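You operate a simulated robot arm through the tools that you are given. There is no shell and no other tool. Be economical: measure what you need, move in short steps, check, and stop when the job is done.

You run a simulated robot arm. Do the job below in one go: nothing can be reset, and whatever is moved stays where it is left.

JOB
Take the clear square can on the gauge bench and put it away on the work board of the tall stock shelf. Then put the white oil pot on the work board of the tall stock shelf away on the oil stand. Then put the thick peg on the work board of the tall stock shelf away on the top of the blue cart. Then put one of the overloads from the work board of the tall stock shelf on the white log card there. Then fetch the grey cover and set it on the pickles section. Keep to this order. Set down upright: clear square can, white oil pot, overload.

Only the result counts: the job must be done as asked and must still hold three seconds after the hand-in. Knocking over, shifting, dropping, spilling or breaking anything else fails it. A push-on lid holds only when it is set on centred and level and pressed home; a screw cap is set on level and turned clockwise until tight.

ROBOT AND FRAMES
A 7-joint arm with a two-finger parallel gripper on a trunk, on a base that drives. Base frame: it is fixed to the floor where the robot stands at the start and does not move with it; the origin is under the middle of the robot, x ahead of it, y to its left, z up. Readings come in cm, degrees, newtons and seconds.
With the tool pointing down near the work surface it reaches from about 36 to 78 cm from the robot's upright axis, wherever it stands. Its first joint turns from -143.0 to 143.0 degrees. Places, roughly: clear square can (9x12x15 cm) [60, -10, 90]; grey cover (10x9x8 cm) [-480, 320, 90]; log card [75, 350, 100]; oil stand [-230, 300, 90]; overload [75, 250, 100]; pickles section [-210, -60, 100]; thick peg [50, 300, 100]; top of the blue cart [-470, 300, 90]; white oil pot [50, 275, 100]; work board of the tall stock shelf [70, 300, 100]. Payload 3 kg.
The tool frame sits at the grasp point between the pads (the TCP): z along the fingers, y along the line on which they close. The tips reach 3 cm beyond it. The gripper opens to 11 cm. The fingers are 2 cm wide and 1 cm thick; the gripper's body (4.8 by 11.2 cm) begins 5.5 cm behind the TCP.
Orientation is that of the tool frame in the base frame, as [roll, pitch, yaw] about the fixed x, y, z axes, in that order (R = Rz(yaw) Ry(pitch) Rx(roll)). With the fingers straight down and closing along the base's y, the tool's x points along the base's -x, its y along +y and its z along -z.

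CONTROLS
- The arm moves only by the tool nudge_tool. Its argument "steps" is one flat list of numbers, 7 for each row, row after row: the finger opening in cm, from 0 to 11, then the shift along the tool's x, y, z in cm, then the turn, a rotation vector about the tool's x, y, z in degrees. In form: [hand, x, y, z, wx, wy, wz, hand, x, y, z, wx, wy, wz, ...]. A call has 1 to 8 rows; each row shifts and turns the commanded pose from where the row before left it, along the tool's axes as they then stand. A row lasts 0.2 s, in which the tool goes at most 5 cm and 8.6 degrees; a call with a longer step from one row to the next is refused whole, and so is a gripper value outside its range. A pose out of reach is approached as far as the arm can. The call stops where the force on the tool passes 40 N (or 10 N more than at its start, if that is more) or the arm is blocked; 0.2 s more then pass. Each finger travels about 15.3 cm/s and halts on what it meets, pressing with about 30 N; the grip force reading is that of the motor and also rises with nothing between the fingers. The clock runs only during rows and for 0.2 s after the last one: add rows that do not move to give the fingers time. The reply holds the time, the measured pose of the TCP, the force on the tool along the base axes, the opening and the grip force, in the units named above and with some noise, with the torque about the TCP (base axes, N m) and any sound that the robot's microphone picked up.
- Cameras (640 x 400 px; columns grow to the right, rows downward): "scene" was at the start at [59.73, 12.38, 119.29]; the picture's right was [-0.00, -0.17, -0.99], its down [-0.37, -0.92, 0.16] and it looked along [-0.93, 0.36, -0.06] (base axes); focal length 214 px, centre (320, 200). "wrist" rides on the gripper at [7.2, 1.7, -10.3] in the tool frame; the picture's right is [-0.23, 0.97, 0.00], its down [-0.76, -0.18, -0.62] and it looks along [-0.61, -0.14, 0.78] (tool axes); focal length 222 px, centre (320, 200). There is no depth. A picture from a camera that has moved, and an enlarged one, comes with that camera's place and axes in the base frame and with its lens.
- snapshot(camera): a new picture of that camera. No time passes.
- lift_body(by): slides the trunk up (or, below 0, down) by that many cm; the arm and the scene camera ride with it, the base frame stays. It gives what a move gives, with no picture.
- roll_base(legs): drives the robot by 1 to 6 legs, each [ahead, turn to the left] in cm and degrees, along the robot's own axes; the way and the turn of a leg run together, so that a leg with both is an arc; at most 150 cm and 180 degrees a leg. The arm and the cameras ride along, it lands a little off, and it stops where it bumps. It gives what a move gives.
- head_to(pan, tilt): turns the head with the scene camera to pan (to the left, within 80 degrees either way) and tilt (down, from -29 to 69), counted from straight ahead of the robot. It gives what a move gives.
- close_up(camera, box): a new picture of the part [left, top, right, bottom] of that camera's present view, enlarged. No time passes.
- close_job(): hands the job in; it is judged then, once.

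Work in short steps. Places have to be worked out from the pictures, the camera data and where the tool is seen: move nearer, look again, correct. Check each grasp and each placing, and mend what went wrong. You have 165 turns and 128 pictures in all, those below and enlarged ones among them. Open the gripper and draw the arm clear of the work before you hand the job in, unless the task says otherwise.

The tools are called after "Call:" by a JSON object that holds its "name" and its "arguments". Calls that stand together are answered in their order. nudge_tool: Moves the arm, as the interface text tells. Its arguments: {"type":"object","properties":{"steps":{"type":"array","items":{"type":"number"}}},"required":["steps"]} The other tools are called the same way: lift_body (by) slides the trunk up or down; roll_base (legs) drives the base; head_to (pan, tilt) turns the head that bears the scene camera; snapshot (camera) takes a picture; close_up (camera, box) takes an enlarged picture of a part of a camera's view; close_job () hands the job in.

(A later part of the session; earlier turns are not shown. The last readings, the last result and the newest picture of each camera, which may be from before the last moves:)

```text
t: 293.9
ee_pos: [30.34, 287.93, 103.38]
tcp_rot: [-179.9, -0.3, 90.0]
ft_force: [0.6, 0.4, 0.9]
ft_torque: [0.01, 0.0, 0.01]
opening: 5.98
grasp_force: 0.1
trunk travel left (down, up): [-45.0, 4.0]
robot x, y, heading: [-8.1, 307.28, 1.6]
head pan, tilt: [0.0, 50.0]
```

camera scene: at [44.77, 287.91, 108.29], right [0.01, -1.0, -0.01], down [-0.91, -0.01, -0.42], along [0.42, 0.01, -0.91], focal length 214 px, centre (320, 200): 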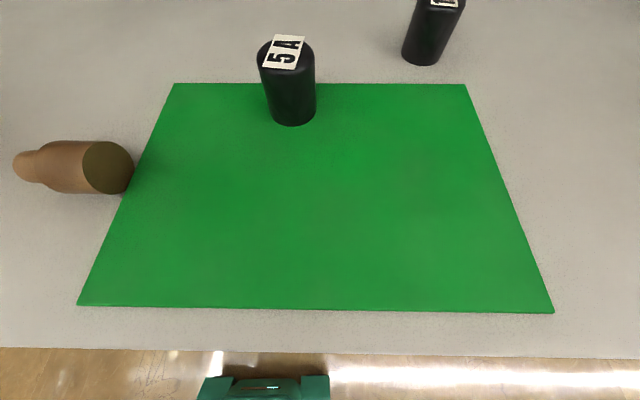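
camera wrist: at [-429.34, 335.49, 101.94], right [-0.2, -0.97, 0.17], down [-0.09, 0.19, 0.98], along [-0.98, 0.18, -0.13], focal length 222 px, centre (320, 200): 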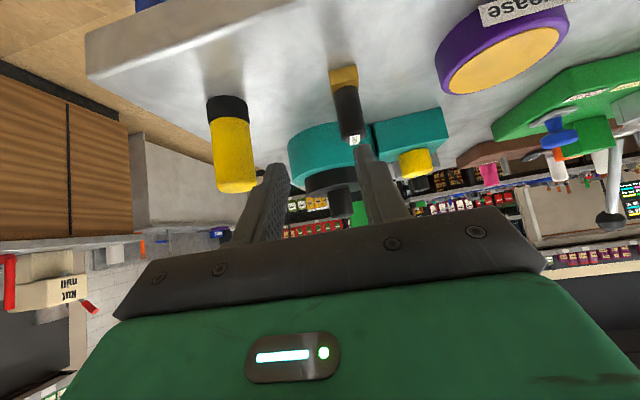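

Yaw reached. I move over the brown piece (dx≈22.5, dy≈16.4).

Call:
{"name": "nudge_tool", "arguments": {"steps": [6, 2.73, 3.75, 0, 0, 0, 0, 6, 2.73, 3.75, 0, 0, 0, 0, 6, 2.73, 3.75, 0, 0, 0, 0, 6, 2.73, 3.75, 0, 0, 0, 0, 6, 2.73, 3.75, 0, 0, 0, 0, 6, 2.73, 3.75, 0, 0, 0, 0, 6, 0, 0, 0, 0, 0, 0]}}

Call:
{"name": "snapshot", "arguments": {"camera": "wrist"}}

```text
t: 295.5
ee_pos: [52.54, 304.43, 103.19]
tcp_rot: [-179.9, -0.5, 90.1]
ft_force: [-0.4, 0.1, 0.0]
ft_torque: [-0.01, 0.02, -0.02]
opening: 6.0
grasp_force: 0.1
trunk travel left (down, up): [-45.0, 4.0]
robot x, y, heading: [-8.17, 307.74, 1.2]
head pan, tilt: [0.0, 50.0]
```

```text
32 pictures are left
camera wrist: at [54.24, 311.5, 113.79], right [0.97, -0.23, 0.0], down [-0.17, -0.77, 0.62], along [-0.14, -0.6, -0.79], focal length 222 px, centre (320, 200)
```

wrist: 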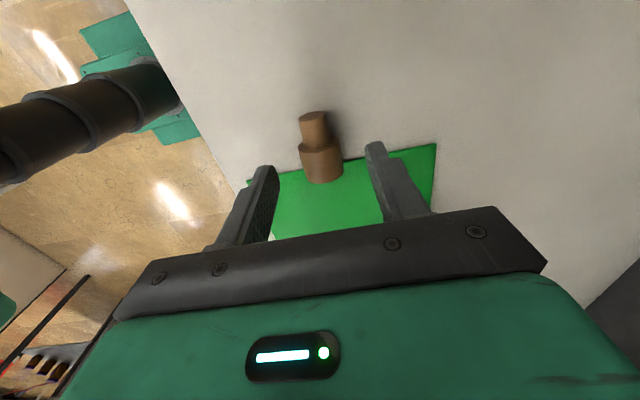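

The wide part is centred at (52.1,302.4). I shift -2 cm in y, descend to z≈97.4 and close.

Call:
{"name": "nudge_tool", "arguments": {"steps": [6, -2, -0.3, 0, 0, -0.5, 0, 6, 0, 0, 2, 0, 0, 0, 6, 0, 0, 2, 0, 0, 0, 6, 0, 0, 1.5, 0, 0, 0, 6, 0, 0, 0, 0, 0, 0]}}

Call:
{"name": "snapshot", "arguments": {"camera": "wrist"}}

```text
t: 296.5
ee_pos: [52.43, 302.37, 98.46]
tcp_rot: [179.8, 0.2, 90.0]
ft_force: [-4.9, 2.9, 20.1]
ft_torque: [-0.11, 0.83, -0.22]
opening: 6.29
grasp_force: 2.6
trunk travel left (down, up): [-45.0, 4.0]
robot x, y, heading: [-8.1, 307.49, 1.2]
head pan, tilt: [0.0, 50.0]
stopped in row 5: the force on the tool passed its limit at 43 N (the readings are from after the stop); the commanded pose is now the measured one
```

```text
31 pictures are left
camera wrist: at [54.1, 309.65, 108.92], right [0.97, -0.23, 0.0], down [-0.18, -0.76, 0.62], along [-0.14, -0.61, -0.78], focal length 222 px, centre (320, 200)
```

wrist: 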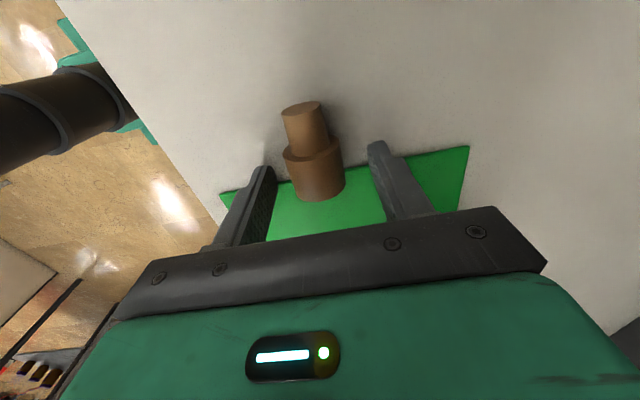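

One fingertip touches the piece's flank; I rise, open to 8, shift 0.8 cm toward -x, and descend again.

Call:
{"name": "nudge_tool", "arguments": {"steps": [6.2, 0, 0, -1.5, 0, 0, 0, 8, 0, 0, -1.5, 0, 0, 0, 8, -0.2, -0.8, 0, 0, 0, 0, 8, 0, 0, 1.5, 0, 0, 0, 8, 0, 0, 1.5, 0, 0, 0, 8, 0, 0, 0.7, 0, 0, 0, 8, 0, 0, 0, 0, 0, 0]}}

Call:
{"name": "snapshot", "arguments": {"camera": "wrist"}}

```text
t: 297.9
ee_pos: [51.94, 302.26, 98.42]
tcp_rot: [179.4, 0.2, 90.1]
ft_force: [-5.7, 1.4, 23.2]
ft_torque: [-0.13, 1.3, -0.12]
opening: 8.31
grasp_force: 2.8
trunk travel left (down, up): [-45.0, 4.0]
robot x, y, heading: [-8.23, 307.26, 1.2]
head pan, tilt: [0.0, 50.0]
stopped in row 6: the force on the tool passed its limit at 52 N (the readings are from after the stop); the commanded pose is now the measured one
```

```text
30 pictures are left
camera wrist: at [53.52, 309.43, 108.96], right [0.97, -0.23, 0.01], down [-0.18, -0.76, 0.62], along [-0.13, -0.61, -0.78], focal length 222 px, centre (320, 200)
```

wrist: 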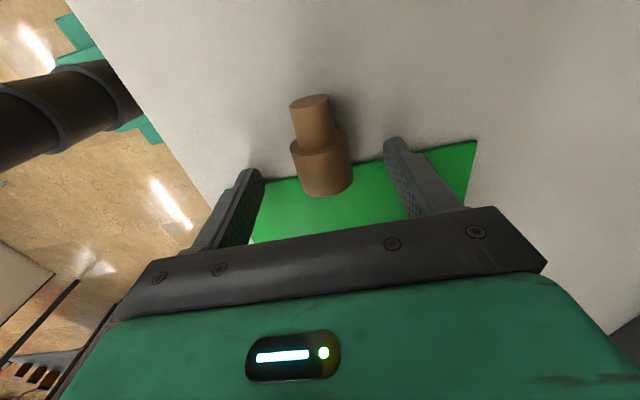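

Both contacts agree: the board surface is really z≈95.3, so the tips rest on it. I rise 0.3 cm and close on the piece.

Call:
{"name": "nudge_tool", "arguments": {"steps": [8, 0, 0, -0.3, 0, 0, 0, 6, 0, 0, 0, 0, 0, 0, 4.5, 0, 0, 0, 0, 0, 0, 3, 0, 0, 0, 0, 0, 0, 3, 0, 0, 0, 0, 0, 0, 3, 0, 0, 0, 0, 0, 0]}}

Call:
{"name": "nudge_tool", "arguments": {"steps": [3, 0, 0, -0.6, 0, 0, 0, 3, 0, 0, -1.2, 0, 0, 0, 3, 0, 0, -3, 0, 0, 0, 3, 0, 0, -3, 0, 0, 0, 3, 0, -3.5, -3, 0, 0, 0, 3, 0, -4.5, 0, 0, 0, 0, 3, 0, -4.5, 0, 0, 0, 0, 3, 0, -4.5, 0, 0, 0, 0]}}

Call:
{"name": "snapshot", "arguments": {"camera": "wrist"}}

```text
t: 299.3
ee_pos: [52.07, 302.11, 98.66]
tcp_rot: [179.4, 0.2, 90.2]
ft_force: [0.6, 0.1, -0.2]
ft_torque: [0.01, -0.01, 0.0]
opening: 3.14
grasp_force: 29.8
trunk travel left (down, up): [-45.0, 4.0]
robot x, y, heading: [-8.18, 307.21, 1.3]
head pan, tilt: [0.0, 50.0]
```

```text
t: 301.1
ee_pos: [34.67, 302.21, 109.06]
tcp_rot: [179.4, 0.2, 90.2]
ft_force: [0.2, 0.9, 0.2]
ft_torque: [-0.01, 0.02, -0.03]
opening: 3.14
grasp_force: 30.5
trunk travel left (down, up): [-45.0, 4.0]
robot x, y, heading: [-8.21, 307.85, 1.6]
head pan, tilt: [0.0, 50.0]
```

```text
29 pictures are left
camera wrist: at [36.39, 309.4, 119.52], right [0.97, -0.23, 0.01], down [-0.18, -0.76, 0.62], along [-0.13, -0.61, -0.78], focal length 222 px, centre (320, 200)
```

wrist: 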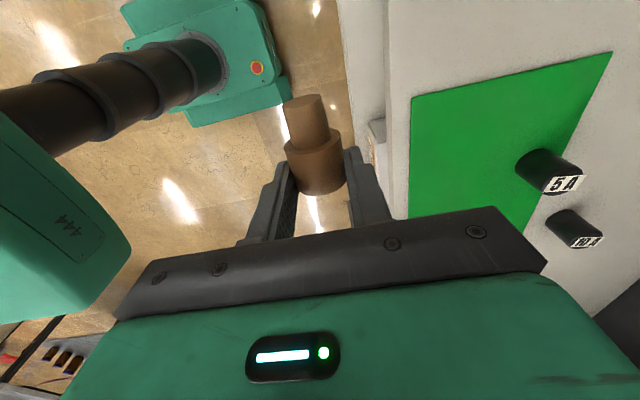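

Held at 3.1 cm, narrow end on the correct side. I back the base 15 cm, extend, and rotate the tool to horizontal (a 120° combined turn) so the narrow end points down.

Call:
{"name": "roll_base", "arguments": {"legs": [[-15, 0]]}}

Call:
{"name": "nudge_tool", "arguments": {"steps": [3, 0, 4.9, 0, 0, 0, 0, 3, 0, 4.9, 0, 0, 0, 0, 3, 0, 4.9, 0, 0, 0, 0, 3, 0, 0, 0, -4.95, -4.95, -4.95, 3, 0, 0, 0, -4.95, -4.95, -4.95, 3, 0, 0, 0, -4.95, -4.95, -4.95, 3, 0, 0, 0, -4.95, -4.95, -4.95, 3, 0, 0, 0, -4.95, -4.95, -4.95]}}

Call:
{"name": "nudge_tool", "arguments": {"steps": [3, 0, 0, 0, -4.95, -4.95, -4.95, 3, 0, 0, 0, -4.95, -4.95, -4.95, 3, 0, 0, 0, -4.95, -4.95, -4.95, 3, 0, 0, 0, -4.95, -4.95, -4.95, 3, 0, 0, 0, -4.95, -4.95, -4.95, 3, 0, 0, 0, -4.95, -4.95, -4.95, 3, 0, 0, 0, -4.95, -4.95, -4.95, 3, 0, 0, 0, 0, 0, 0]}}

```text
t: 302.4
ee_pos: [19.85, 302.13, 108.92]
tcp_rot: [179.5, 0.2, 90.5]
ft_force: [0.4, 0.0, 0.7]
ft_torque: [0.01, 0.0, -0.04]
opening: 3.12
grasp_force: 30.0
trunk travel left (down, up): [-45.0, 4.0]
robot x, y, heading: [-22.98, 307.5, 1.8]
head pan, tilt: [0.0, 50.0]
```

```text
t: 304.2
ee_pos: [34.35, 302.39, 109.14]
tcp_rot: [159.3, 29.2, 110.6]
ft_force: [-0.2, 1.0, 0.3]
ft_torque: [0.03, 0.02, 0.0]
opening: 3.15
grasp_force: 29.9
trunk travel left (down, up): [-45.0, 4.0]
robot x, y, heading: [-23.43, 307.2, 1.6]
head pan, tilt: [0.0, 50.0]
```

```text
t: 306.1
ee_pos: [39.45, 297.59, 121.15]
tcp_rot: [141.7, 69.6, 127.3]
ft_force: [0.9, 0.0, 0.2]
ft_torque: [-0.02, 0.03, -0.08]
opening: 3.14
grasp_force: 30.1
out of reach, approached as far as the arm can: row 4, 5, 6, 7
trunk travel left (down, up): [-45.0, 4.0]
robot x, y, heading: [-23.02, 307.29, 2.0]
head pan, tilt: [0.0, 50.0]
```

Too close for the horizontal pose; I continue the rotation while moving forward.

Call:
{"name": "nudge_tool", "arguments": {"steps": [3, 0, 0, 4, -4.95, -4.95, -4.95, 3, 0, 0, 4, -4.95, -4.95, -4.95, 3, 0, 0, 3, 0, 0, 0, 3, 0, 0, 0, 0, 0, 0, 3, 0, 0, 0, 0, 0, 0]}}

Call:
{"name": "snapshot", "arguments": {"camera": "wrist"}}

```text
t: 307.2
ee_pos: [50.01, 295.86, 119.08]
tcp_rot: [135.4, 83.5, 130.9]
ft_force: [0.2, -0.5, 0.0]
ft_torque: [-0.01, -0.02, 0.0]
opening: 3.16
grasp_force: 29.9
trunk travel left (down, up): [-45.0, 4.0]
robot x, y, heading: [-23.35, 307.47, 1.6]
head pan, tilt: [0.0, 50.0]
```

```text
28 pictures are left
camera wrist: at [39.37, 298.9, 112.99], right [0.09, 0.95, 0.3], down [-0.58, -0.2, 0.79], along [0.81, -0.25, 0.53], focal length 222 px, centre (320, 200)
```

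wrist: 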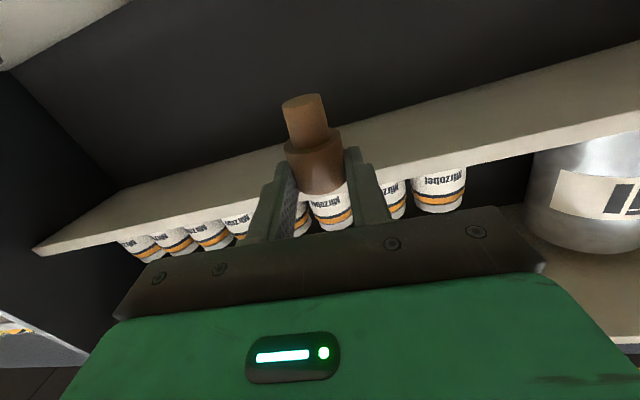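

Almost there; I finish the last ~8° and bring the piece toward its original spot (49.3,307.1).

Call:
{"name": "nudge_tool", "arguments": {"steps": [3, 0, 0, 0, -4.5, -4.4, -4.7, 3, 3.2, 2.8, -0.6, 0, 0, 0, 3, 3.2, 2.8, -0.6, 0, 0, 0, 3, 3.2, 2.8, -0.6, 0, 0, 0, 3, 3.2, 2.8, -0.6, 0, 0, 0, 3, 0, 0, 0, 0, 0, 0]}}

Call:
{"name": "snapshot", "arguments": {"camera": "wrist"}}

```text
t: 308.6
ee_pos: [47.57, 307.18, 106.47]
tcp_rot: [-65.0, 89.9, -64.8]
ft_force: [-0.1, -0.1, -0.7]
ft_torque: [-0.01, 0.0, -0.03]
opening: 3.14
grasp_force: 30.2
trunk travel left (down, up): [-45.0, 4.0]
robot x, y, heading: [-23.61, 307.01, 1.9]
head pan, tilt: [0.0, 50.0]
```

```text
27 pictures are left
camera wrist: at [37.25, 308.85, 99.4], right [0.0, 0.97, 0.23], down [-0.62, -0.18, 0.76], along [0.78, -0.14, 0.61], focal length 222 px, centre (320, 200)
```

wrist: 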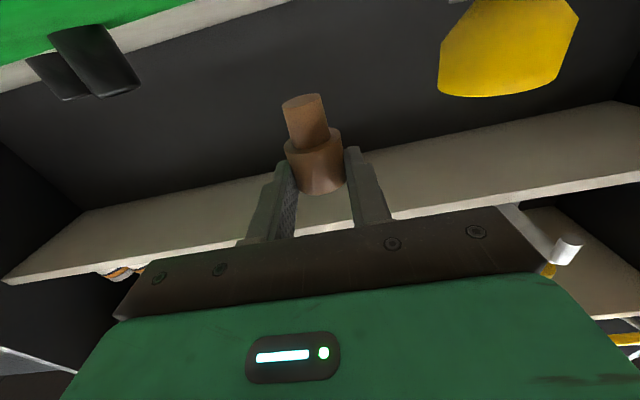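

Level, narrow end down. I lower toward the board.

Call:
{"name": "nudge_tool", "arguments": {"steps": [3, 2, 0, 0, 0, 0, 0, 3, 2, 0, 0, 0, 0, 0, 3, 1, 0, 0, 0, 0, 0, 3, 0.4, 0, 0, 0, 0, 0, 3, 0.3, 0, 0, 0, 0, 0, 3, 0.3, 0, 0, 0, 0, 0, 3, 0.3, 0, 0, 0, 0, 0, 3, 0, 0, 0, 0, 0, 0]}}

Call:
{"name": "nudge_tool", "arguments": {"steps": [3, 0.3, 0, 0, 0, 0, 0, 3, 0.3, 0, 0, 0, 0, 0, 3, 0.3, 0, 0, 0, 0, 0, 3, 0.2, 0, 0, 0, 0, 0, 3, 0, 0, 0, 0, 0, 0]}}

```text
t: 310.4
ee_pos: [47.44, 307.14, 99.96]
tcp_rot: [115.1, 89.9, 115.2]
ft_force: [-0.4, 0.2, 0.1]
ft_torque: [0.0, -0.02, 0.01]
opening: 3.16
grasp_force: 29.7
trunk travel left (down, up): [-45.0, 4.0]
robot x, y, heading: [-23.01, 306.93, 1.6]
head pan, tilt: [0.0, 50.0]
```

```text
t: 311.6
ee_pos: [47.51, 307.05, 99.05]
tcp_rot: [16.5, 89.8, 16.3]
ft_force: [4.6, -4.5, 24.4]
ft_torque: [-0.14, -0.69, -0.07]
opening: 3.17
grasp_force: 30.2
trunk travel left (down, up): [-45.0, 4.0]
robot x, y, heading: [-23.54, 306.92, 1.7]
head pan, tilt: [0.0, 50.0]
```

Contact at z≈99.2. I ease off slightly, release, and withdraw straight back.

Call:
{"name": "nudge_tool", "arguments": {"steps": [3, -0.1, 0, 0, 0, 0, 0, 4, 0, 0, 0, 0, 0, 0, 6, 0, 0, 0, 0, 0, 0, 6, 0, 0, 0, 0, 0, 0, 6, 0, 0, -2, 0, 0, 0, 6, 0, 0, -4, 0, 0, 0, 6, 0, 0, 0, 0, 0, 0]}}

Call:
{"name": "head_to", "arguments": {"pan": 0, "tilt": 30}}

Call:
{"name": "snapshot", "arguments": {"camera": "scene"}}

```text
t: 313.2
ee_pos: [41.47, 307.0, 99.04]
tcp_rot: [117.3, 89.9, 117.2]
ft_force: [0.1, -0.4, -0.8]
ft_torque: [-0.01, 0.03, -0.01]
opening: 6.01
grasp_force: 0.0
trunk travel left (down, up): [-45.0, 4.0]
robot x, y, heading: [-23.5, 307.05, 1.7]
head pan, tilt: [0.0, 50.0]
```

```text
t: 314.1
ee_pos: [41.47, 307.0, 99.11]
tcp_rot: [121.2, 89.9, 121.1]
ft_force: [-0.2, 0.2, -0.2]
ft_torque: [-0.01, -0.04, -0.01]
opening: 6.02
grasp_force: 0.1
trunk travel left (down, up): [-45.0, 4.0]
robot x, y, heading: [-23.43, 307.05, 1.6]
head pan, tilt: [0.0, 30.0]
```

```text
26 pictures are left
camera scene: at [37.48, 306.87, 105.23], right [0.0, -1.0, 0.0], down [-0.5, 0.0, -0.87], along [0.87, 0.0, -0.5], focal length 214 px, centre (320, 200)
```

scene: 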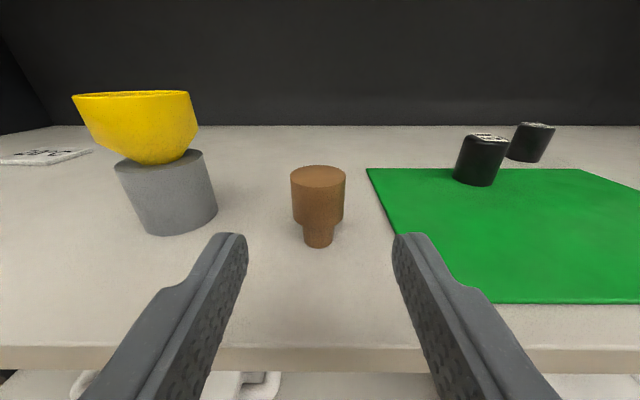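

The brown piece stands upright again where it was. Now the overload: I back off, raise the hand, pitch it to 45°, and bring the trunk back down for better reach.

Call:
{"name": "roll_base", "arguments": {"legs": [[-10, 0]]}}

Call:
{"name": "nudge_tool", "arguments": {"steps": [6, -4, 0, 0, 0, 0, 0, 6, -4, 0, 0, 0, 0, 0, 6, -4, 0, 0, 0, 7.5, 0, 6, -4, 0, 0, 0, 7.5, 0, 6, -2, 0, 0, 0, 7.5, 0, 6, 0, 0, 0, 0, 7.5, 0, 6, 0, 0, 0, 0, 7.5, 0, 6, 0, 0, 0, 0, 7.5, 0]}}

Call:
{"name": "lift_body", "arguments": {"by": -14}}

Call:
{"name": "roll_base", "arguments": {"legs": [[0, -13]]}}

```text
t: 315.2
ee_pos: [31.3, 306.6, 99.01]
tcp_rot: [131.9, 90.0, 131.9]
ft_force: [0.9, 0.8, 0.6]
ft_torque: [0.0, -0.02, -0.03]
opening: 6.01
grasp_force: 0.0
trunk travel left (down, up): [-45.0, 4.0]
robot x, y, heading: [-33.68, 306.61, 1.6]
head pan, tilt: [0.0, 30.0]
```

```text
t: 317.0
ee_pos: [32.73, 306.45, 117.07]
tcp_rot: [179.7, 45.1, 179.8]
ft_force: [0.2, -0.1, 0.0]
ft_torque: [0.03, -0.01, -0.02]
opening: 5.98
grasp_force: 0.1
out of reach, approached as far as the arm can: row 3
trunk travel left (down, up): [-45.0, 4.0]
robot x, y, heading: [-33.49, 306.55, 1.5]
head pan, tilt: [0.0, 30.0]
```

```text
t: 318.7
ee_pos: [32.75, 306.5, 103.03]
tcp_rot: [179.9, 45.0, 179.9]
ft_force: [0.6, 0.0, -0.3]
ft_torque: [0.0, 0.01, -0.01]
opening: 5.99
grasp_force: 0.0
trunk travel left (down, up): [-31.0, 18.0]
robot x, y, heading: [-33.44, 306.91, 1.4]
head pan, tilt: [0.0, 30.0]
```

```text
t: 319.9
ee_pos: [30.72, 291.39, 103.02]
tcp_rot: [179.8, 45.0, 166.7]
ft_force: [-0.2, -0.7, -0.1]
ft_torque: [0.0, -0.03, 0.01]
opening: 6.01
grasp_force: 0.0
trunk travel left (down, up): [-31.0, 18.0]
robot x, y, heading: [-33.26, 307.53, -11.6]
head pan, tilt: [0.0, 30.0]
```

Now I drive 18 cm ahead and set the hand at a pre-grasp pose for the 5 A overload.

Call:
{"name": "roll_base", "arguments": {"legs": [[18, 0]]}}

Call:
{"name": "nudge_tool", "arguments": {"steps": [7, -1.4, 1.65, 0.75, 0, 0, 0, 7, -1.4, 1.65, 0.75, 0, 0, 0, 7, -1.4, 1.65, 0.75, 0, 0, 0, 7, 0, 0, 0, 0, 0, 0]}}

Call:
{"name": "snapshot", "arguments": {"camera": "scene"}}

Call:
{"name": "snapshot", "arguments": {"camera": "wrist"}}

```text
t: 321.4
ee_pos: [48.42, 287.77, 102.98]
tcp_rot: [179.9, 45.1, 166.7]
ft_force: [-0.6, -0.4, -0.1]
ft_torque: [0.02, 0.0, -0.02]
opening: 6.0
grasp_force: 0.1
trunk travel left (down, up): [-31.0, 18.0]
robot x, y, heading: [-15.86, 304.2, -11.4]
head pan, tilt: [0.0, 30.0]
```

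```text
t: 322.4
ee_pos: [53.66, 291.71, 104.39]
tcp_rot: [179.9, 44.9, 166.7]
ft_force: [-0.8, -0.4, -0.5]
ft_torque: [0.0, 0.01, -0.02]
opening: 7.0
grasp_force: 0.1
trunk travel left (down, up): [-31.0, 18.0]
robot x, y, heading: [-15.88, 304.42, -11.8]
head pan, tilt: [0.0, 30.0]
```

```text
25 pictures are left
camera scene: at [55.31, 291.21, 111.6], right [-0.23, -0.97, 0.0], down [-0.94, 0.22, -0.26], along [0.25, -0.06, -0.97], focal length 214 px, centre (320, 200)
```

scene: 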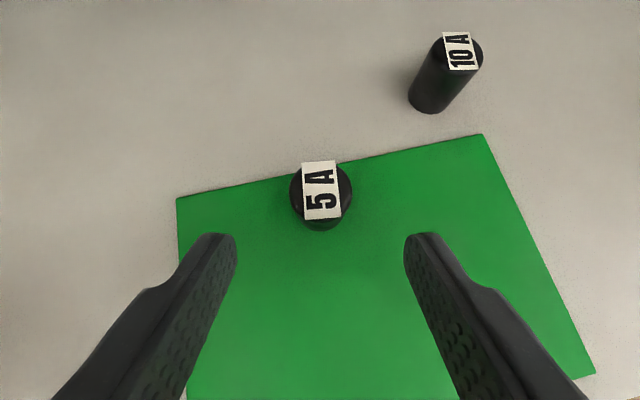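

```text
24 pictures are left
camera wrist: at [42.06, 296.08, 106.8], right [0.38, 0.91, 0.16], down [0.06, -0.2, 0.98], along [0.92, -0.36, -0.13], focal length 222 px, centre (320, 200)
```

wrist: 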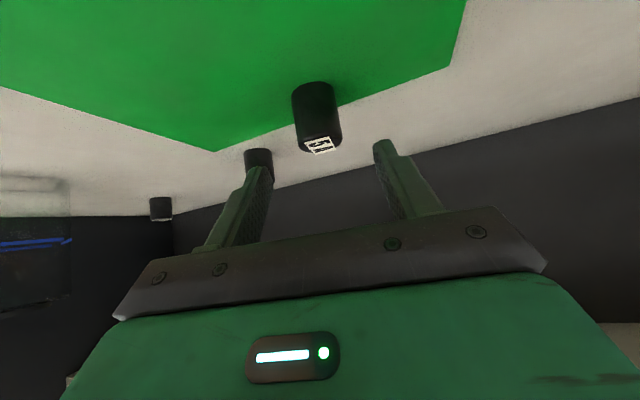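

The 5 A overload is centred between the fingers at (58.35,290.6), top z≈100. I move in and grip it.

Call:
{"name": "nudge_tool", "arguments": {"steps": [7, 0.2, 0, 2.5, 0, 0, 0, 7, 0.2, 0, 2.5, 0, 0, 0, 7, 0.2, 0, 1.6, 0, 0, 0, 7, 0.05, 0, 0.6, 0, 0, 0, 5, 0, 0, 0, 0, 0, 0, 3, 0, 0, 0, 0, 0, 0, 3, 0, 0, 0, 0, 0, 0, 3, 0, 0, 0, 0, 0, 0]}}

Call:
{"name": "snapshot", "arguments": {"camera": "wrist"}}

```text
t: 324.2
ee_pos: [58.42, 290.68, 98.88]
tcp_rot: [180.0, 45.0, 166.7]
ft_force: [1.7, -0.3, 3.4]
ft_torque: [-0.03, -0.07, -0.03]
opening: 3.65
grasp_force: 30.1
trunk travel left (down, up): [-31.0, 18.0]
robot x, y, heading: [-15.67, 303.68, -11.7]
head pan, tilt: [0.0, 30.0]
```

```text
23 pictures are left
camera wrist: at [46.8, 294.94, 101.31], right [0.38, 0.91, 0.16], down [0.05, -0.2, 0.98], along [0.92, -0.36, -0.12], focal length 222 px, centre (320, 200)
```

wrist: 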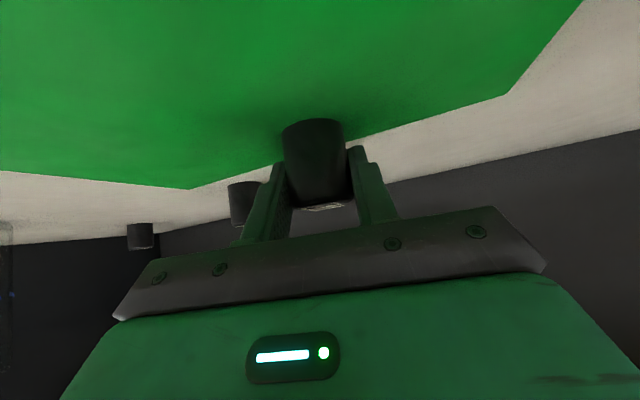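

Gripped (3.65 cm). I lift it, back the base out, and tuck the hand in.

Call:
{"name": "nudge_tool", "arguments": {"steps": [3, -0.4, 0, -0.4, 0, 0, 0, 3, -1, 0, -1, 0, 0, 0, 3, -1.8, 0, -1.8, 0, 0, 0, 3, -1.8, 0, -1.8, 0, 0, 0, 3, 0, 0, 0, 0, 0, 0]}}

Call:
{"name": "roll_base", "arguments": {"legs": [[-32, 0]]}}

Call:
{"name": "nudge_tool", "arguments": {"steps": [3, 2.4, 0, -2.4, 0, 0, 0, 3, 2.4, 0, -2.4, 0, 0, 0, 3, 2.4, 0, -2.4, 0, 0, 0, 3, 2.4, 0, -2.4, 0, 0, 0, 3, 2.4, 0, -2.4, 0, 0, 0, 3, 0, 0, 0, 0, 0, 0]}}

Call:
{"name": "snapshot", "arguments": {"camera": "wrist"}}

```text
t: 325.4
ee_pos: [58.4, 290.56, 105.97]
tcp_rot: [179.9, 45.1, 166.6]
ft_force: [-0.4, 0.9, -0.3]
ft_torque: [0.0, 0.0, -0.02]
opening: 3.63
grasp_force: 30.3
trunk travel left (down, up): [-31.0, 18.0]
robot x, y, heading: [-15.6, 303.89, -11.9]
head pan, tilt: [0.0, 30.0]
```

```text
t: 327.6
ee_pos: [25.86, 297.32, 105.8]
tcp_rot: [179.9, 45.0, 166.9]
ft_force: [-0.4, 0.7, -0.4]
ft_torque: [0.0, 0.01, 0.01]
opening: 3.64
grasp_force: 30.0
trunk travel left (down, up): [-31.0, 18.0]
robot x, y, heading: [-48.29, 311.19, -11.6]
head pan, tilt: [0.0, 30.0]
```

```text
t: 329.0
ee_pos: [9.57, 301.28, 105.77]
tcp_rot: [179.8, 44.9, 166.8]
ft_force: [-0.5, 0.3, 0.1]
ft_torque: [-0.02, 0.0, 0.02]
opening: 3.67
grasp_force: 30.2
trunk travel left (down, up): [-31.0, 18.0]
robot x, y, heading: [-48.31, 311.02, -11.5]
head pan, tilt: [0.0, 30.0]
```

```text
22 pictures are left
camera wrist: at [-2.16, 305.63, 108.12], right [0.38, 0.91, 0.16], down [0.06, -0.2, 0.98], along [0.92, -0.36, -0.12], focal length 222 px, centre (320, 200)
```

wrist: 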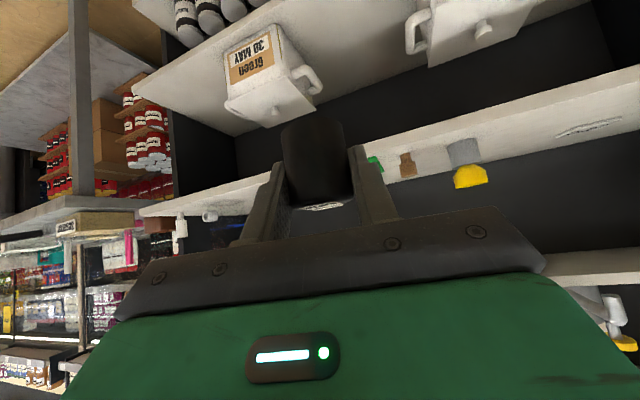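

I move to the start of a diagonal approach line (heading 30°) toward the card.

Call:
{"name": "roll_base", "arguments": {"legs": [[0, -29.8], [31, 0], [0, 24], [0, 24], [0, 23.5]]}}

Call:
{"name": "head_to", "arguments": {"pan": 0, "tilt": -20}}

Call:
{"name": "snapshot", "arguments": {"camera": "scene"}}

```text
t: 336.4
ee_pos: [24.31, 321.0, 105.89]
tcp_rot: [180.0, 44.9, -151.9]
ft_force: [-0.6, 0.0, -0.9]
ft_torque: [-0.03, 0.03, -0.05]
opening: 3.65
grasp_force: 30.3
trunk travel left (down, up): [-31.0, 18.0]
robot x, y, heading: [-23.43, 286.42, 29.7]
head pan, tilt: [0.0, 30.0]
```

```text
t: 337.6
ee_pos: [24.32, 320.78, 105.87]
tcp_rot: [179.8, 44.9, -152.0]
ft_force: [0.7, -0.8, -0.8]
ft_torque: [0.03, 0.0, -0.04]
opening: 3.65
grasp_force: 30.4
trunk travel left (down, up): [-31.0, 18.0]
robot x, y, heading: [-23.53, 286.65, 29.4]
head pan, tilt: [0.0, -20.0]
```

```text
21 pictures are left
camera scene: at [29.76, 323.63, 119.48], right [0.47, -0.88, 0.0], down [-0.37, -0.2, -0.91], along [0.8, 0.43, -0.42], focal length 214 px, centre (320, 200)
```

scene: 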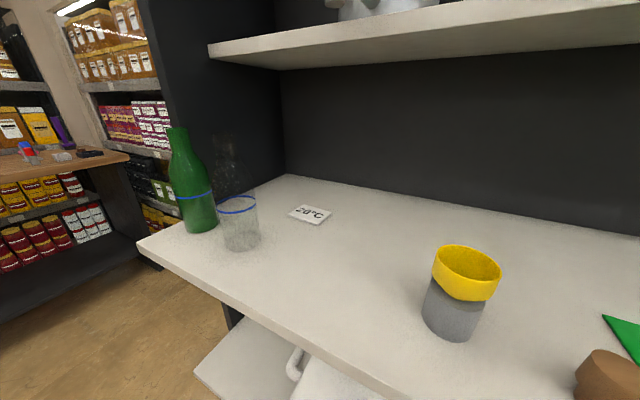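

Card centre at (67.7,346.7); clear path between the glass bottle (52.7,352.6) and the grey cylinder (52,318). I lower the hand 3 cm, tilt the head down and drive 28 cm along the line.

Call:
{"name": "nudge_tool", "arguments": {"steps": [3, 1.1, 0, 1.1, 0, 0, 0, 3, 1, 0, 1, 0, 0, 0, 3, 0, 0, 0, 0, 0, 0]}}

Call:
{"name": "roll_base", "arguments": {"legs": [[28, 0]]}}

Call:
{"name": "head_to", "arguments": {"pan": 0, "tilt": 5}}

Call:
{"name": "snapshot", "arguments": {"camera": "scene"}}

```text
t: 338.4
ee_pos: [24.33, 320.88, 102.79]
tcp_rot: [179.9, 45.0, -152.0]
ft_force: [0.7, 0.8, -0.5]
ft_torque: [-0.07, 0.03, -0.02]
opening: 3.62
grasp_force: 30.4
trunk travel left (down, up): [-31.0, 18.0]
robot x, y, heading: [-23.6, 286.73, 29.5]
head pan, tilt: [0.0, -20.0]
```

```text
t: 340.4
ee_pos: [48.48, 334.36, 102.86]
tcp_rot: [179.9, 44.9, -152.3]
ft_force: [-0.7, -0.6, -0.4]
ft_torque: [0.01, -0.04, 0.0]
opening: 3.65
grasp_force: 30.7
trunk travel left (down, up): [-31.0, 18.0]
robot x, y, heading: [0.48, 300.14, 29.5]
head pan, tilt: [0.0, -20.0]
```

```text
t: 341.2
ee_pos: [48.41, 334.5, 102.8]
tcp_rot: [180.0, 45.0, -152.1]
ft_force: [-0.4, -0.1, -0.8]
ft_torque: [0.02, 0.02, -0.02]
opening: 3.65
grasp_force: 30.0
trunk travel left (down, up): [-31.0, 18.0]
robot x, y, heading: [0.36, 300.13, 29.6]
head pan, tilt: [0.0, 5.0]
```

```text
20 pictures are left
camera scene: at [52.5, 336.4, 112.82], right [0.47, -0.88, 0.0], down [-0.68, -0.36, -0.64], along [0.57, 0.3, -0.77], focal length 214 px, centre (320, 200)
```

scene: 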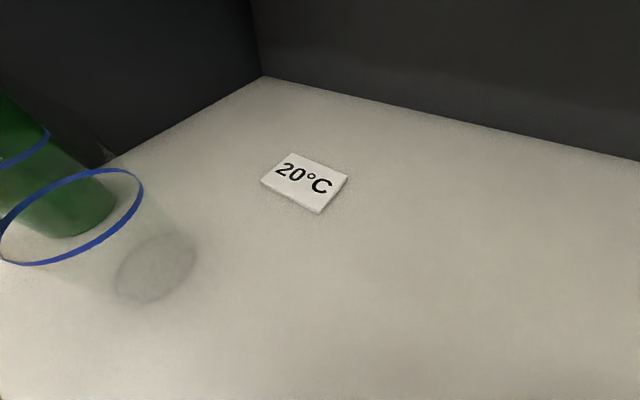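

Card centre (66.7,345.8). I drive 5 cm more to shorten the reach, then extend halfway and check for drift.

Call:
{"name": "roll_base", "arguments": {"legs": [[6, 0]]}}

Call:
{"name": "nudge_tool", "arguments": {"steps": [3, -2.2, 0.3, 2.2, 0, 0, 0, 3, -2.2, 0.3, 2.2, 0, 0, 0, 3, -2.2, 0.3, 2.2, 0, 0, 0, 3, 0, 0, 0, 0, 0, 0]}}

```text
t: 342.2
ee_pos: [53.55, 337.29, 102.91]
tcp_rot: [179.9, 44.9, -152.2]
ft_force: [0.1, -0.3, -0.3]
ft_torque: [-0.02, -0.05, 0.02]
opening: 3.63
grasp_force: 30.7
trunk travel left (down, up): [-31.0, 18.0]
robot x, y, heading: [5.83, 303.03, 29.5]
head pan, tilt: [0.0, 5.0]
```

```text
t: 343.2
ee_pos: [61.49, 342.69, 102.83]
tcp_rot: [179.9, 45.0, -152.3]
ft_force: [0.5, 0.3, -0.2]
ft_torque: [-0.01, 0.02, 0.01]
opening: 3.64
grasp_force: 29.5
trunk travel left (down, up): [-31.0, 18.0]
robot x, y, heading: [5.72, 303.09, 29.7]
head pan, tilt: [0.0, 5.0]
```

No drift. I go the rest of the way over the card and lower to just above it.

Call:
{"name": "nudge_tool", "arguments": {"steps": [3, -2.14, 0.15, 2.14, 0, 0, 0, 3, -2.14, 0.15, 2.14, 0, 0, 0, 3, 0.7, 0, 0.7, 0, 0, 0, 3, 0.6, 0, 0.6, 0, 0, 0, 3, 0.3, 0, 0.3, 0, 0, 0, 3, 0, 0, 0, 0, 0, 0]}}

Call:
{"name": "snapshot", "arguments": {"camera": "wrist"}}

Call:
{"name": "snapshot", "arguments": {"camera": "scene"}}

```text
t: 344.6
ee_pos: [66.68, 345.62, 100.54]
tcp_rot: [179.9, 44.9, -152.3]
ft_force: [-1.0, 0.0, -0.2]
ft_torque: [-0.03, 0.03, 0.02]
opening: 3.62
grasp_force: 29.8
trunk travel left (down, up): [-31.0, 18.0]
robot x, y, heading: [5.39, 303.23, 29.4]
head pan, tilt: [0.0, 5.0]
```

```text
19 pictures are left
camera wrist: at [54.94, 341.14, 102.95], right [-0.31, 0.94, 0.16], down [0.17, -0.11, 0.98], along [0.93, 0.33, -0.12], focal length 222 px, centre (320, 200)
```

wrist: 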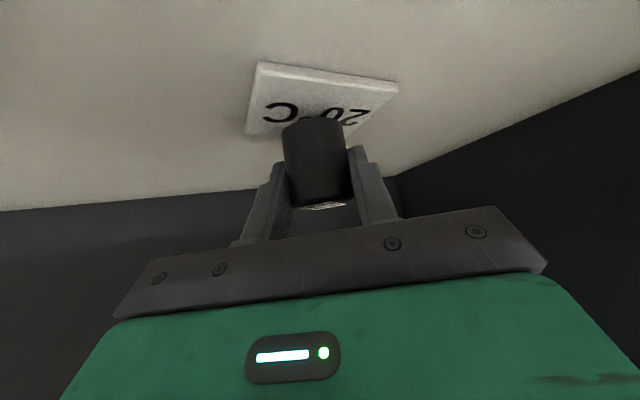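

```text
18 pictures are left
camera scene: at [70.72, 347.55, 110.51], right [0.47, -0.88, 0.0], down [-0.68, -0.36, -0.64], along [0.57, 0.3, -0.77], focal length 214 px, centre (320, 200)
```

scene: 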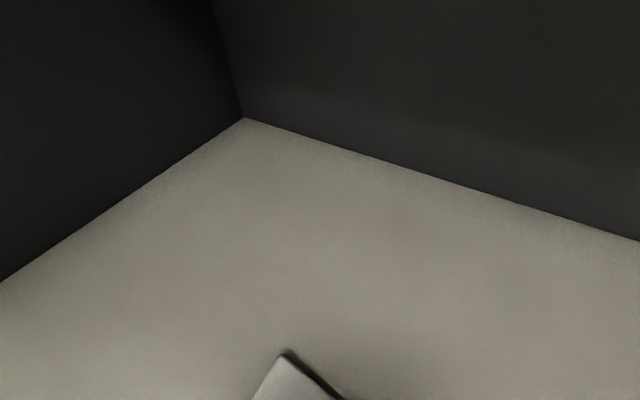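

The overload is over the card; its centre is (67.2,346.4), so I trim 0.9 cm and lower to contact.

Call:
{"name": "nudge_tool", "arguments": {"steps": [3, -0.57, 0.45, 0.57, 0, 0, 0, 3, 0.3, 0, 0.3, 0, 0, 0, 3, 0.2, 0, 0.2, 0, 0, 0, 3, 0.15, 0, 0.15, 0, 0, 0, 3, 0.15, 0, 0.15, 0, 0, 0, 3, 0, 0, 0, 0, 0, 0]}}

```text
t: 346.0
ee_pos: [67.26, 346.4, 99.59]
tcp_rot: [179.8, 45.0, -152.3]
ft_force: [-0.2, -0.1, -0.6]
ft_torque: [0.0, -0.04, 0.01]
opening: 3.64
grasp_force: 30.1
trunk travel left (down, up): [-31.0, 18.0]
robot x, y, heading: [5.85, 303.21, 29.4]
head pan, tilt: [0.0, 5.0]
```

Call:
{"name": "nudge_tool", "arguments": {"steps": [3, 0.15, 0, 0.15, 0, 0, 0, 3, 0.15, 0, 0.15, 0, 0, 0, 3, 0.1, 0, 0.1, 0, 0, 0, 3, 0, 0, 0, 0, 0, 0]}}

```text
t: 347.0
ee_pos: [67.14, 346.4, 99.2]
tcp_rot: [179.9, 45.3, -152.2]
ft_force: [5.0, 2.1, 22.3]
ft_torque: [0.07, -0.18, -0.07]
opening: 3.64
grasp_force: 30.4
trunk travel left (down, up): [-31.0, 18.0]
robot x, y, heading: [5.53, 302.98, 29.9]
head pan, tilt: [0.0, 5.0]
```

Contact at 22 N. I ease off, open, and retreat along the tool axis.

Call:
{"name": "nudge_tool", "arguments": {"steps": [3, -0.07, 0, -0.07, 0, 0, 0, 4.5, 0, 0, 0, 0, 0, 0, 5.5, 0, 0, 0, 0, 0, 0, 5.5, 0, 0, 0, 0, 0, 0, 5.5, 0, 0, -1.5, 0, 0, 0, 5.5, 0, 0, -3, 0, 0, 0, 5.5, 0, 0, -2.5, 0, 0, 0, 5.5, 0, 0, 0, 0, 0, 0]}}

Call:
{"name": "snapshot", "arguments": {"camera": "wrist"}}

```text
t: 348.8
ee_pos: [62.73, 343.99, 103.92]
tcp_rot: [179.9, 44.9, -152.2]
ft_force: [0.6, 0.2, 0.9]
ft_torque: [-0.01, -0.02, 0.0]
opening: 5.49
grasp_force: 0.2
trunk travel left (down, up): [-31.0, 18.0]
robot x, y, heading: [5.91, 303.18, 29.8]
head pan, tilt: [0.0, 5.0]
```

```text
17 pictures are left
camera wrist: at [51.02, 339.61, 106.25], right [-0.31, 0.94, 0.16], down [0.17, -0.11, 0.98], along [0.93, 0.33, -0.12], focal length 222 px, centre (320, 200)
```

wrist: 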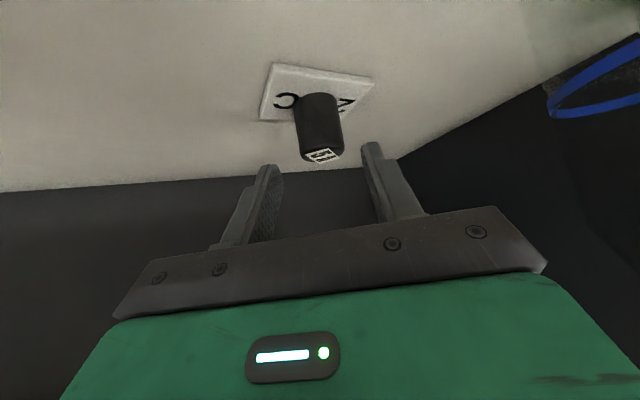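

The overload stands on the card. Now the grey cover: I back out along the same line and tuck the tool down for travelling.

Call:
{"name": "roll_base", "arguments": {"legs": [[-36, 0]]}}

Call:
{"name": "nudge_tool", "arguments": {"steps": [5.5, 1, 0, -3, 0, 7.5, 0, 5.5, 1, 0, -3, 0, 7.5, 0, 5.5, 2, 0, -3, 0, 7.5, 0, 5.5, 2, 0, -2, 0, 7.5, 0, 5.5, 3, 0, -2, 0, 7.5, 0, 5.5, 3, 0, -2, 0, 7.5, 0, 5.5, 3.5, 0, 0, 0, 0, 0, 5.5, 3.5, 0, 0, 0, 0, 0]}}

Call:
{"name": "roll_base", "arguments": {"legs": [[0, 53], [0, 53], [118, 0], [0, 44]]}}

```text
t: 351.1
ee_pos: [32.48, 326.88, 103.85]
tcp_rot: [179.8, 45.1, -152.1]
ft_force: [0.6, 0.0, 0.2]
ft_torque: [-0.01, 0.02, 0.01]
opening: 5.5
grasp_force: 0.1
trunk travel left (down, up): [-31.0, 18.0]
robot x, y, heading: [-24.07, 286.09, 29.5]
head pan, tilt: [0.0, 5.0]
```

```text
t: 352.9
ee_pos: [10.33, 315.23, 112.61]
tcp_rot: [179.8, 0.0, -152.0]
ft_force: [-0.1, -0.3, 0.3]
ft_torque: [-0.01, 0.03, 0.01]
opening: 5.47
grasp_force: 0.1
trunk travel left (down, up): [-31.0, 18.0]
robot x, y, heading: [-24.42, 285.82, 29.8]
head pan, tilt: [0.0, 5.0]
```

```text
t: 366.0
ee_pos: [-157.17, 363.5, 112.39]
tcp_rot: [179.8, 0.0, -1.2]
ft_force: [-0.4, 0.4, -0.3]
ft_torque: [-0.03, 0.03, 0.0]
opening: 5.54
grasp_force: 0.1
trunk travel left (down, up): [-31.0, 18.0]
robot x, y, heading: [-112.45, 375.87, 179.7]
head pan, tilt: [0.0, 5.0]
```

I continue to the cart.

Call:
{"name": "roll_base", "arguments": {"legs": [[150, 0], [30, 0], [0, 26], [108, 0], [0, -26]]}}

Call:
{"name": "head_to", "arguments": {"pan": 0, "tilt": -29}}

Call:
{"name": "snapshot", "arguments": {"camera": "scene"}}

```text
t: 383.2
ee_pos: [-437.09, 311.28, 112.5]
tcp_rot: [179.9, 0.0, 0.2]
ft_force: [-0.1, 0.6, 0.2]
ft_torque: [0.02, -0.01, -0.01]
opening: 5.53
grasp_force: 0.0
trunk travel left (down, up): [-31.0, 18.0]
robot x, y, heading: [-392.61, 323.45, -178.7]
head pan, tilt: [0.0, 5.0]
```

```text
t: 384.2
ee_pos: [-437.14, 311.3, 112.59]
tcp_rot: [180.0, 0.0, 0.3]
ft_force: [0.3, 0.1, 0.4]
ft_torque: [0.04, -0.01, 0.0]
opening: 5.48
grasp_force: 0.0
trunk travel left (down, up): [-31.0, 18.0]
robot x, y, heading: [-392.52, 323.43, -179.1]
head pan, tilt: [0.0, -28.6]
```

```text
16 pictures are left
camera scene: at [-452.03, 311.14, 118.92], right [0.0, 1.0, 0.0], down [0.88, 0.0, -0.48], along [-0.48, 0.0, -0.88], focal length 214 px, centre (320, 200)
```

scene: 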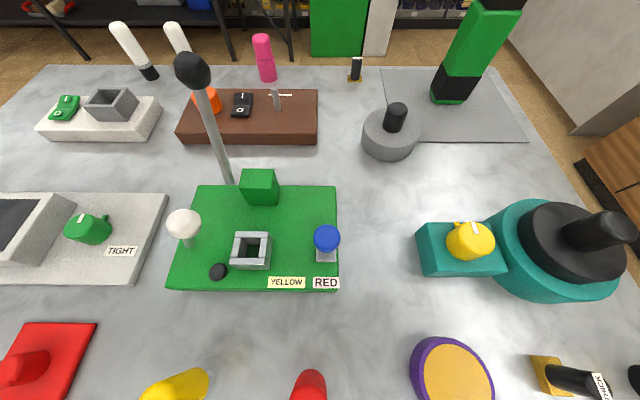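

Cover: disc centre ≈(-482,324.2), knob top z≈96.5. I drive 16 cm closer and move above it.

Call:
{"name": "roll_base", "arguments": {"legs": [[16, 0]]}}

Call:
{"name": "nudge_tool", "arguments": {"steps": [6, -4.1, -1.8, 0, 0, 0, 0, 6, -4.1, -1.8, 0, 0, 0, 0, 6, -4.1, -1.8, 0, 0, 0, 0, 6, -4.1, -1.8, 0, 0, 0, 0, 6, -4.1, -1.8, 0, 0, 0, 0, 6, -4.1, -1.8, 0, 0, 0, 0, 6, -4.1, -1.8, 0, 0, 0, 0, 6, 0, 0, 0, 0, 0, 0]}}

Call:
{"name": "snapshot", "arguments": {"camera": "wrist"}}

```text
t: 385.6
ee_pos: [-453.29, 310.95, 112.62]
tcp_rot: [179.9, -0.1, 0.3]
ft_force: [-0.6, -0.7, 0.6]
ft_torque: [-0.01, 0.0, 0.0]
opening: 5.48
grasp_force: 0.1
trunk travel left (down, up): [-31.0, 18.0]
robot x, y, heading: [-409.12, 323.14, -178.9]
head pan, tilt: [0.0, -28.6]
```

```text
t: 387.4
ee_pos: [-482.01, 323.58, 112.2]
tcp_rot: [179.8, 0.0, 0.3]
ft_force: [-0.6, 0.2, -0.4]
ft_torque: [0.0, -0.07, 0.0]
opening: 6.0
grasp_force: 0.1
trunk travel left (down, up): [-31.0, 18.0]
robot x, y, heading: [-409.19, 323.2, -178.7]
head pan, tilt: [0.0, -28.6]
```

```text
15 pictures are left
camera wrist: at [-474.87, 321.81, 122.76], right [-0.22, -0.97, 0.0], down [-0.76, 0.17, 0.62], along [-0.61, 0.14, -0.78], focal length 222 px, centre (320, 200)
```

wrist: 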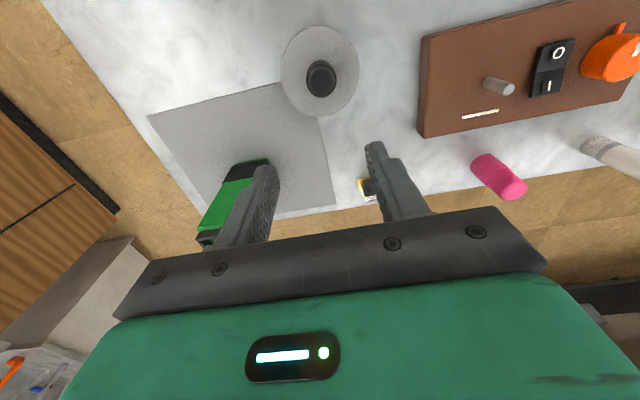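

Knob at (-479.4,322.85), ~3.2 cm thick. I correct and descend to grip it.

Call:
{"name": "nudge_tool", "arguments": {"steps": [6, 2.6, 0.75, 0, 0, 0, 0, 6, 0, 0, 4, 0, 0, 0, 6, 0, 0, 4, 0, 0, 0, 6, 0, 0, 4, 0, 0, 0, 6, 0, 0, 2.5, 0, 0, 0, 6, 0, 0, 1, 0, 0, 0, 6, 0, 0, 0, 0, 0, 0]}}

Call:
{"name": "snapshot", "arguments": {"camera": "wrist"}}

```text
t: 389.0
ee_pos: [-479.56, 322.71, 96.88]
tcp_rot: [179.9, 0.0, 0.4]
ft_force: [0.2, 0.5, 1.0]
ft_torque: [0.0, -0.07, 0.03]
opening: 6.01
grasp_force: 0.0
trunk travel left (down, up): [-31.0, 18.0]
robot x, y, heading: [-409.03, 322.9, -178.4]
head pan, tilt: [0.0, -28.6]
```

```text
14 pictures are left
camera wrist: at [-472.25, 320.93, 107.53], right [-0.22, -0.97, 0.0], down [-0.76, 0.17, 0.62], along [-0.61, 0.14, -0.78], focal length 222 px, centre (320, 200)
```

wrist: 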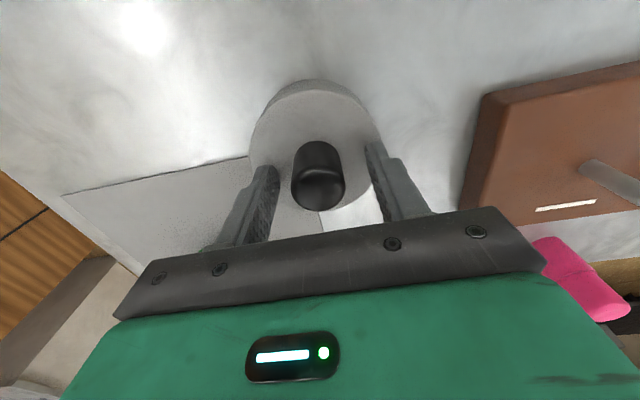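

Centred. I lower 0.6 cm, close on the knob, and lift slowly.

Call:
{"name": "nudge_tool", "arguments": {"steps": [6, 0, 0, 0.6, 0, 0, 0, 4.5, 0, 0, 0, 0, 0, 0, 3, 0, 0, 0, 0, 0, 0, 2, 0, 0, 0, 0, 0, 0, 2, 0, 0, 0, 0, 0, 0]}}

Call:
{"name": "nudge_tool", "arguments": {"steps": [2, 0, 0, -0.4, 0, 0, 0, 2, 0, 0, -0.8, 0, 0, 0, 2, 0, 0, -2, 0, 0, 0, 2, 0, 0, -4, 0, 0, 0, 2, 0, 0, -4, 0, 0, 0, 2, 0, 0, -4, 0, 0, 0, 2, 0, 0, 0, 0, 0, 0]}}

Call:
{"name": "snapshot", "arguments": {"camera": "wrist"}}

```text
t: 389.7
ee_pos: [-479.55, 322.93, 96.85]
tcp_rot: [-179.8, 0.3, 0.2]
ft_force: [2.9, 0.4, 9.7]
ft_torque: [0.24, -0.06, -0.02]
opening: 3.21
grasp_force: 1.9
trunk travel left (down, up): [-31.0, 18.0]
robot x, y, heading: [-409.09, 323.12, -178.5]
head pan, tilt: [0.0, -28.6]
stopped in row 3: the force on the tool passed its limit at 49 N (the readings are from after the stop); the commanded pose is now the measured one
```

```text
t: 391.3
ee_pos: [-479.31, 322.37, 112.1]
tcp_rot: [-179.9, 0.3, 0.2]
ft_force: [-0.5, 0.0, -0.5]
ft_torque: [0.02, 0.01, -0.02]
opening: 3.09
grasp_force: 30.4
trunk travel left (down, up): [-31.0, 18.0]
robot x, y, heading: [-409.62, 323.48, -178.8]
head pan, tilt: [0.0, -28.6]
```

```text
13 pictures are left
camera wrist: at [-471.97, 320.68, 122.52], right [-0.22, -0.97, 0.0], down [-0.76, 0.17, 0.63], along [-0.61, 0.14, -0.78], focal length 222 px, centre (320, 200)
```

wrist: 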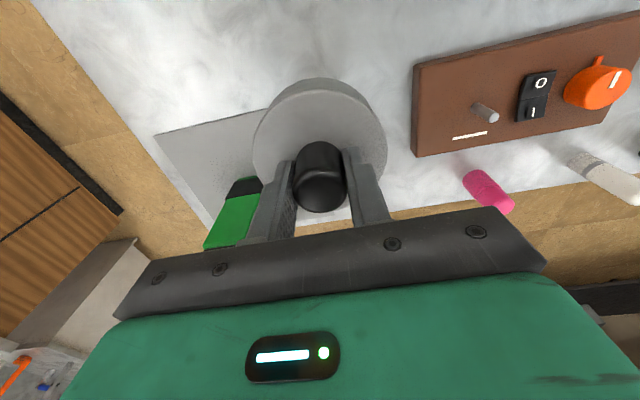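

The cover is held (3.1 cm on the knob). I draw it back over the cart front to tuck it, then drive back along the aisle.

Call:
{"name": "nudge_tool", "arguments": {"steps": [2, 3.8, 0, 0, 0, 0, 0, 2, 4, 0, 0, 0, 0, 0, 2, 4, 0, 0, 0, 0, 0, 2, 4, 0, 0, 0, 0, 0, 2, 4, 0, 0, 0, 0, 0, 2, 4, 0, 0, 0, 0, 0, 2, 3, 0, 0, 0, 0, 0, 2, 0, 0, 0, 0, 0, 0]}}

Call:
{"name": "roll_base", "arguments": {"legs": [[-22, 0], [0, -76], [0, -76], [110, 0], [0, -28], [150, 0]]}}

```text
t: 393.1
ee_pos: [-452.68, 323.0, 111.93]
tcp_rot: [-179.8, 0.2, 0.2]
ft_force: [0.4, 0.2, -1.1]
ft_torque: [-0.02, 0.0, 0.01]
opening: 3.09
grasp_force: 29.5
trunk travel left (down, up): [-31.0, 18.0]
robot x, y, heading: [-408.8, 323.03, -178.4]
head pan, tilt: [0.0, -28.6]
```

```text
t: 401.3
ee_pos: [-350.31, 347.88, 111.92]
tcp_rot: [-179.9, 0.4, -146.3]
ft_force: [0.8, -0.8, -1.7]
ft_torque: [0.09, 0.03, -0.02]
opening: 3.08
grasp_force: 30.3
trunk travel left (down, up): [-31.0, 18.0]
robot x, y, heading: [-392.23, 330.78, 32.7]
head pan, tilt: [0.0, -28.6]
stopped in leg 3: the robot was blocked; the commanded pose is now the measured one
```

I continue along the aisle.

Call:
{"name": "roll_base", "arguments": {"legs": [[95, 0], [0, -32.5], [150, 0], [50, 0]]}}

```text
t: 417.3
ee_pos: [-71.11, 377.1, 112.02]
tcp_rot: [-179.8, 0.4, -178.6]
ft_force: [-1.0, -0.1, -1.5]
ft_torque: [-0.03, -0.01, 0.01]
opening: 3.05
grasp_force: 30.1
trunk travel left (down, up): [-31.0, 18.0]
robot x, y, heading: [-115.08, 384.75, 0.7]
head pan, tilt: [0.0, -28.6]
```

I turn into the corridor and drive toward -y.

Call:
{"name": "roll_base", "arguments": {"legs": [[0, -52.5], [108, 0], [0, -38.2], [150, 0], [140, 0]]}}

Call:
{"name": "head_to", "arguments": {"pan": -70, "tilt": 0}}

Call:
{"name": "snapshot", "arguments": {"camera": "scene"}}

```text
t: 440.7
ee_pos: [-40.81, -33.82, 112.1]
tcp_rot: [-179.8, 0.4, 92.3]
ft_force: [0.1, 0.3, -0.1]
ft_torque: [-0.03, 0.01, 0.0]
opening: 3.07
grasp_force: 29.7
trunk travel left (down, up): [-31.0, 18.0]
robot x, y, heading: [-34.3, 10.39, -88.8]
head pan, tilt: [0.0, -28.6]
```

```text
t: 442.1
ee_pos: [-40.84, -33.84, 112.24]
tcp_rot: [-179.8, 0.5, 92.2]
ft_force: [0.3, -0.7, -1.2]
ft_torque: [-0.02, 0.0, -0.01]
opening: 3.09
grasp_force: 29.9
trunk travel left (down, up): [-31.0, 18.0]
robot x, y, heading: [-34.02, 10.32, -88.8]
head pan, tilt: [-70.0, 0.0]
```

```text
12 pictures are left
camera scene: at [-48.82, -45.19, 122.12], right [-0.34, -0.01, 0.94], down [-0.04, 1.0, -0.01], along [-0.94, -0.04, -0.34], focal length 214 px, centre (320, 200)
```

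scene: 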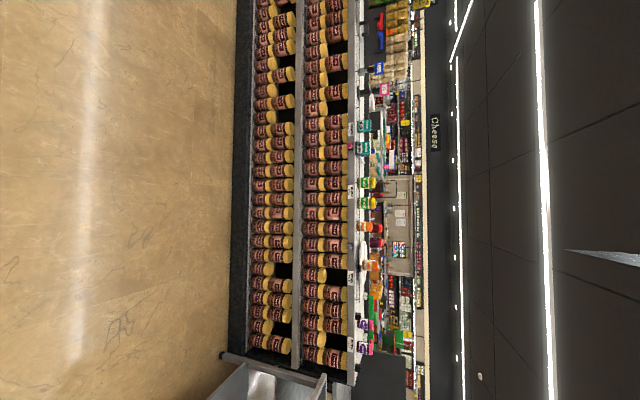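

The jar counter lies along x≈-190. I move opposite y≈-55, turn to face it, and approach.

Call:
{"name": "roll_base", "arguments": {"legs": [[62, 0], [0, -46], [0, -46], [62, 0]]}}

Call:
{"name": "head_to", "arguments": {"pan": 0, "tilt": -29}}

Call:
{"name": "snapshot", "arguments": {"camera": "scene"}}

```text
t: 453.0
ee_pos: [-139.1, -41.75, 112.17]
tcp_rot: [-179.8, 0.4, 0.3]
ft_force: [0.9, 1.1, -0.9]
ft_torque: [-0.01, 0.01, 0.01]
opening: 3.08
grasp_force: 30.0
trunk travel left (down, up): [-31.0, 18.0]
robot x, y, heading: [-95.12, -52.48, 179.8]
head pan, tilt: [-70.0, 0.0]
```

```text
t: 454.4
ee_pos: [-139.22, -41.79, 112.19]
tcp_rot: [-179.7, 0.5, 0.4]
ft_force: [-0.3, 0.1, -1.1]
ft_torque: [-0.03, 0.01, -0.02]
opening: 3.06
grasp_force: 30.0
trunk travel left (down, up): [-31.0, 18.0]
robot x, y, heading: [-94.94, -52.82, 179.7]
head pan, tilt: [0.0, -28.6]
```

```text
11 pictures are left
camera scene: at [-154.09, -42.0, 118.58], right [0.0, 1.0, 0.0], down [0.87, 0.01, -0.49], along [-0.49, 0.0, -0.87], focal length 214 px, centre (320, 200)
```

scene: 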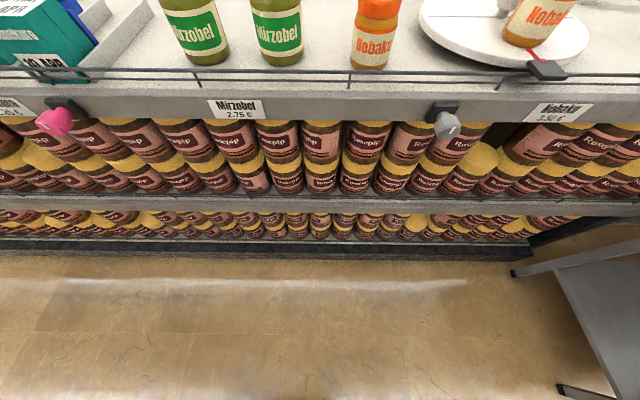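

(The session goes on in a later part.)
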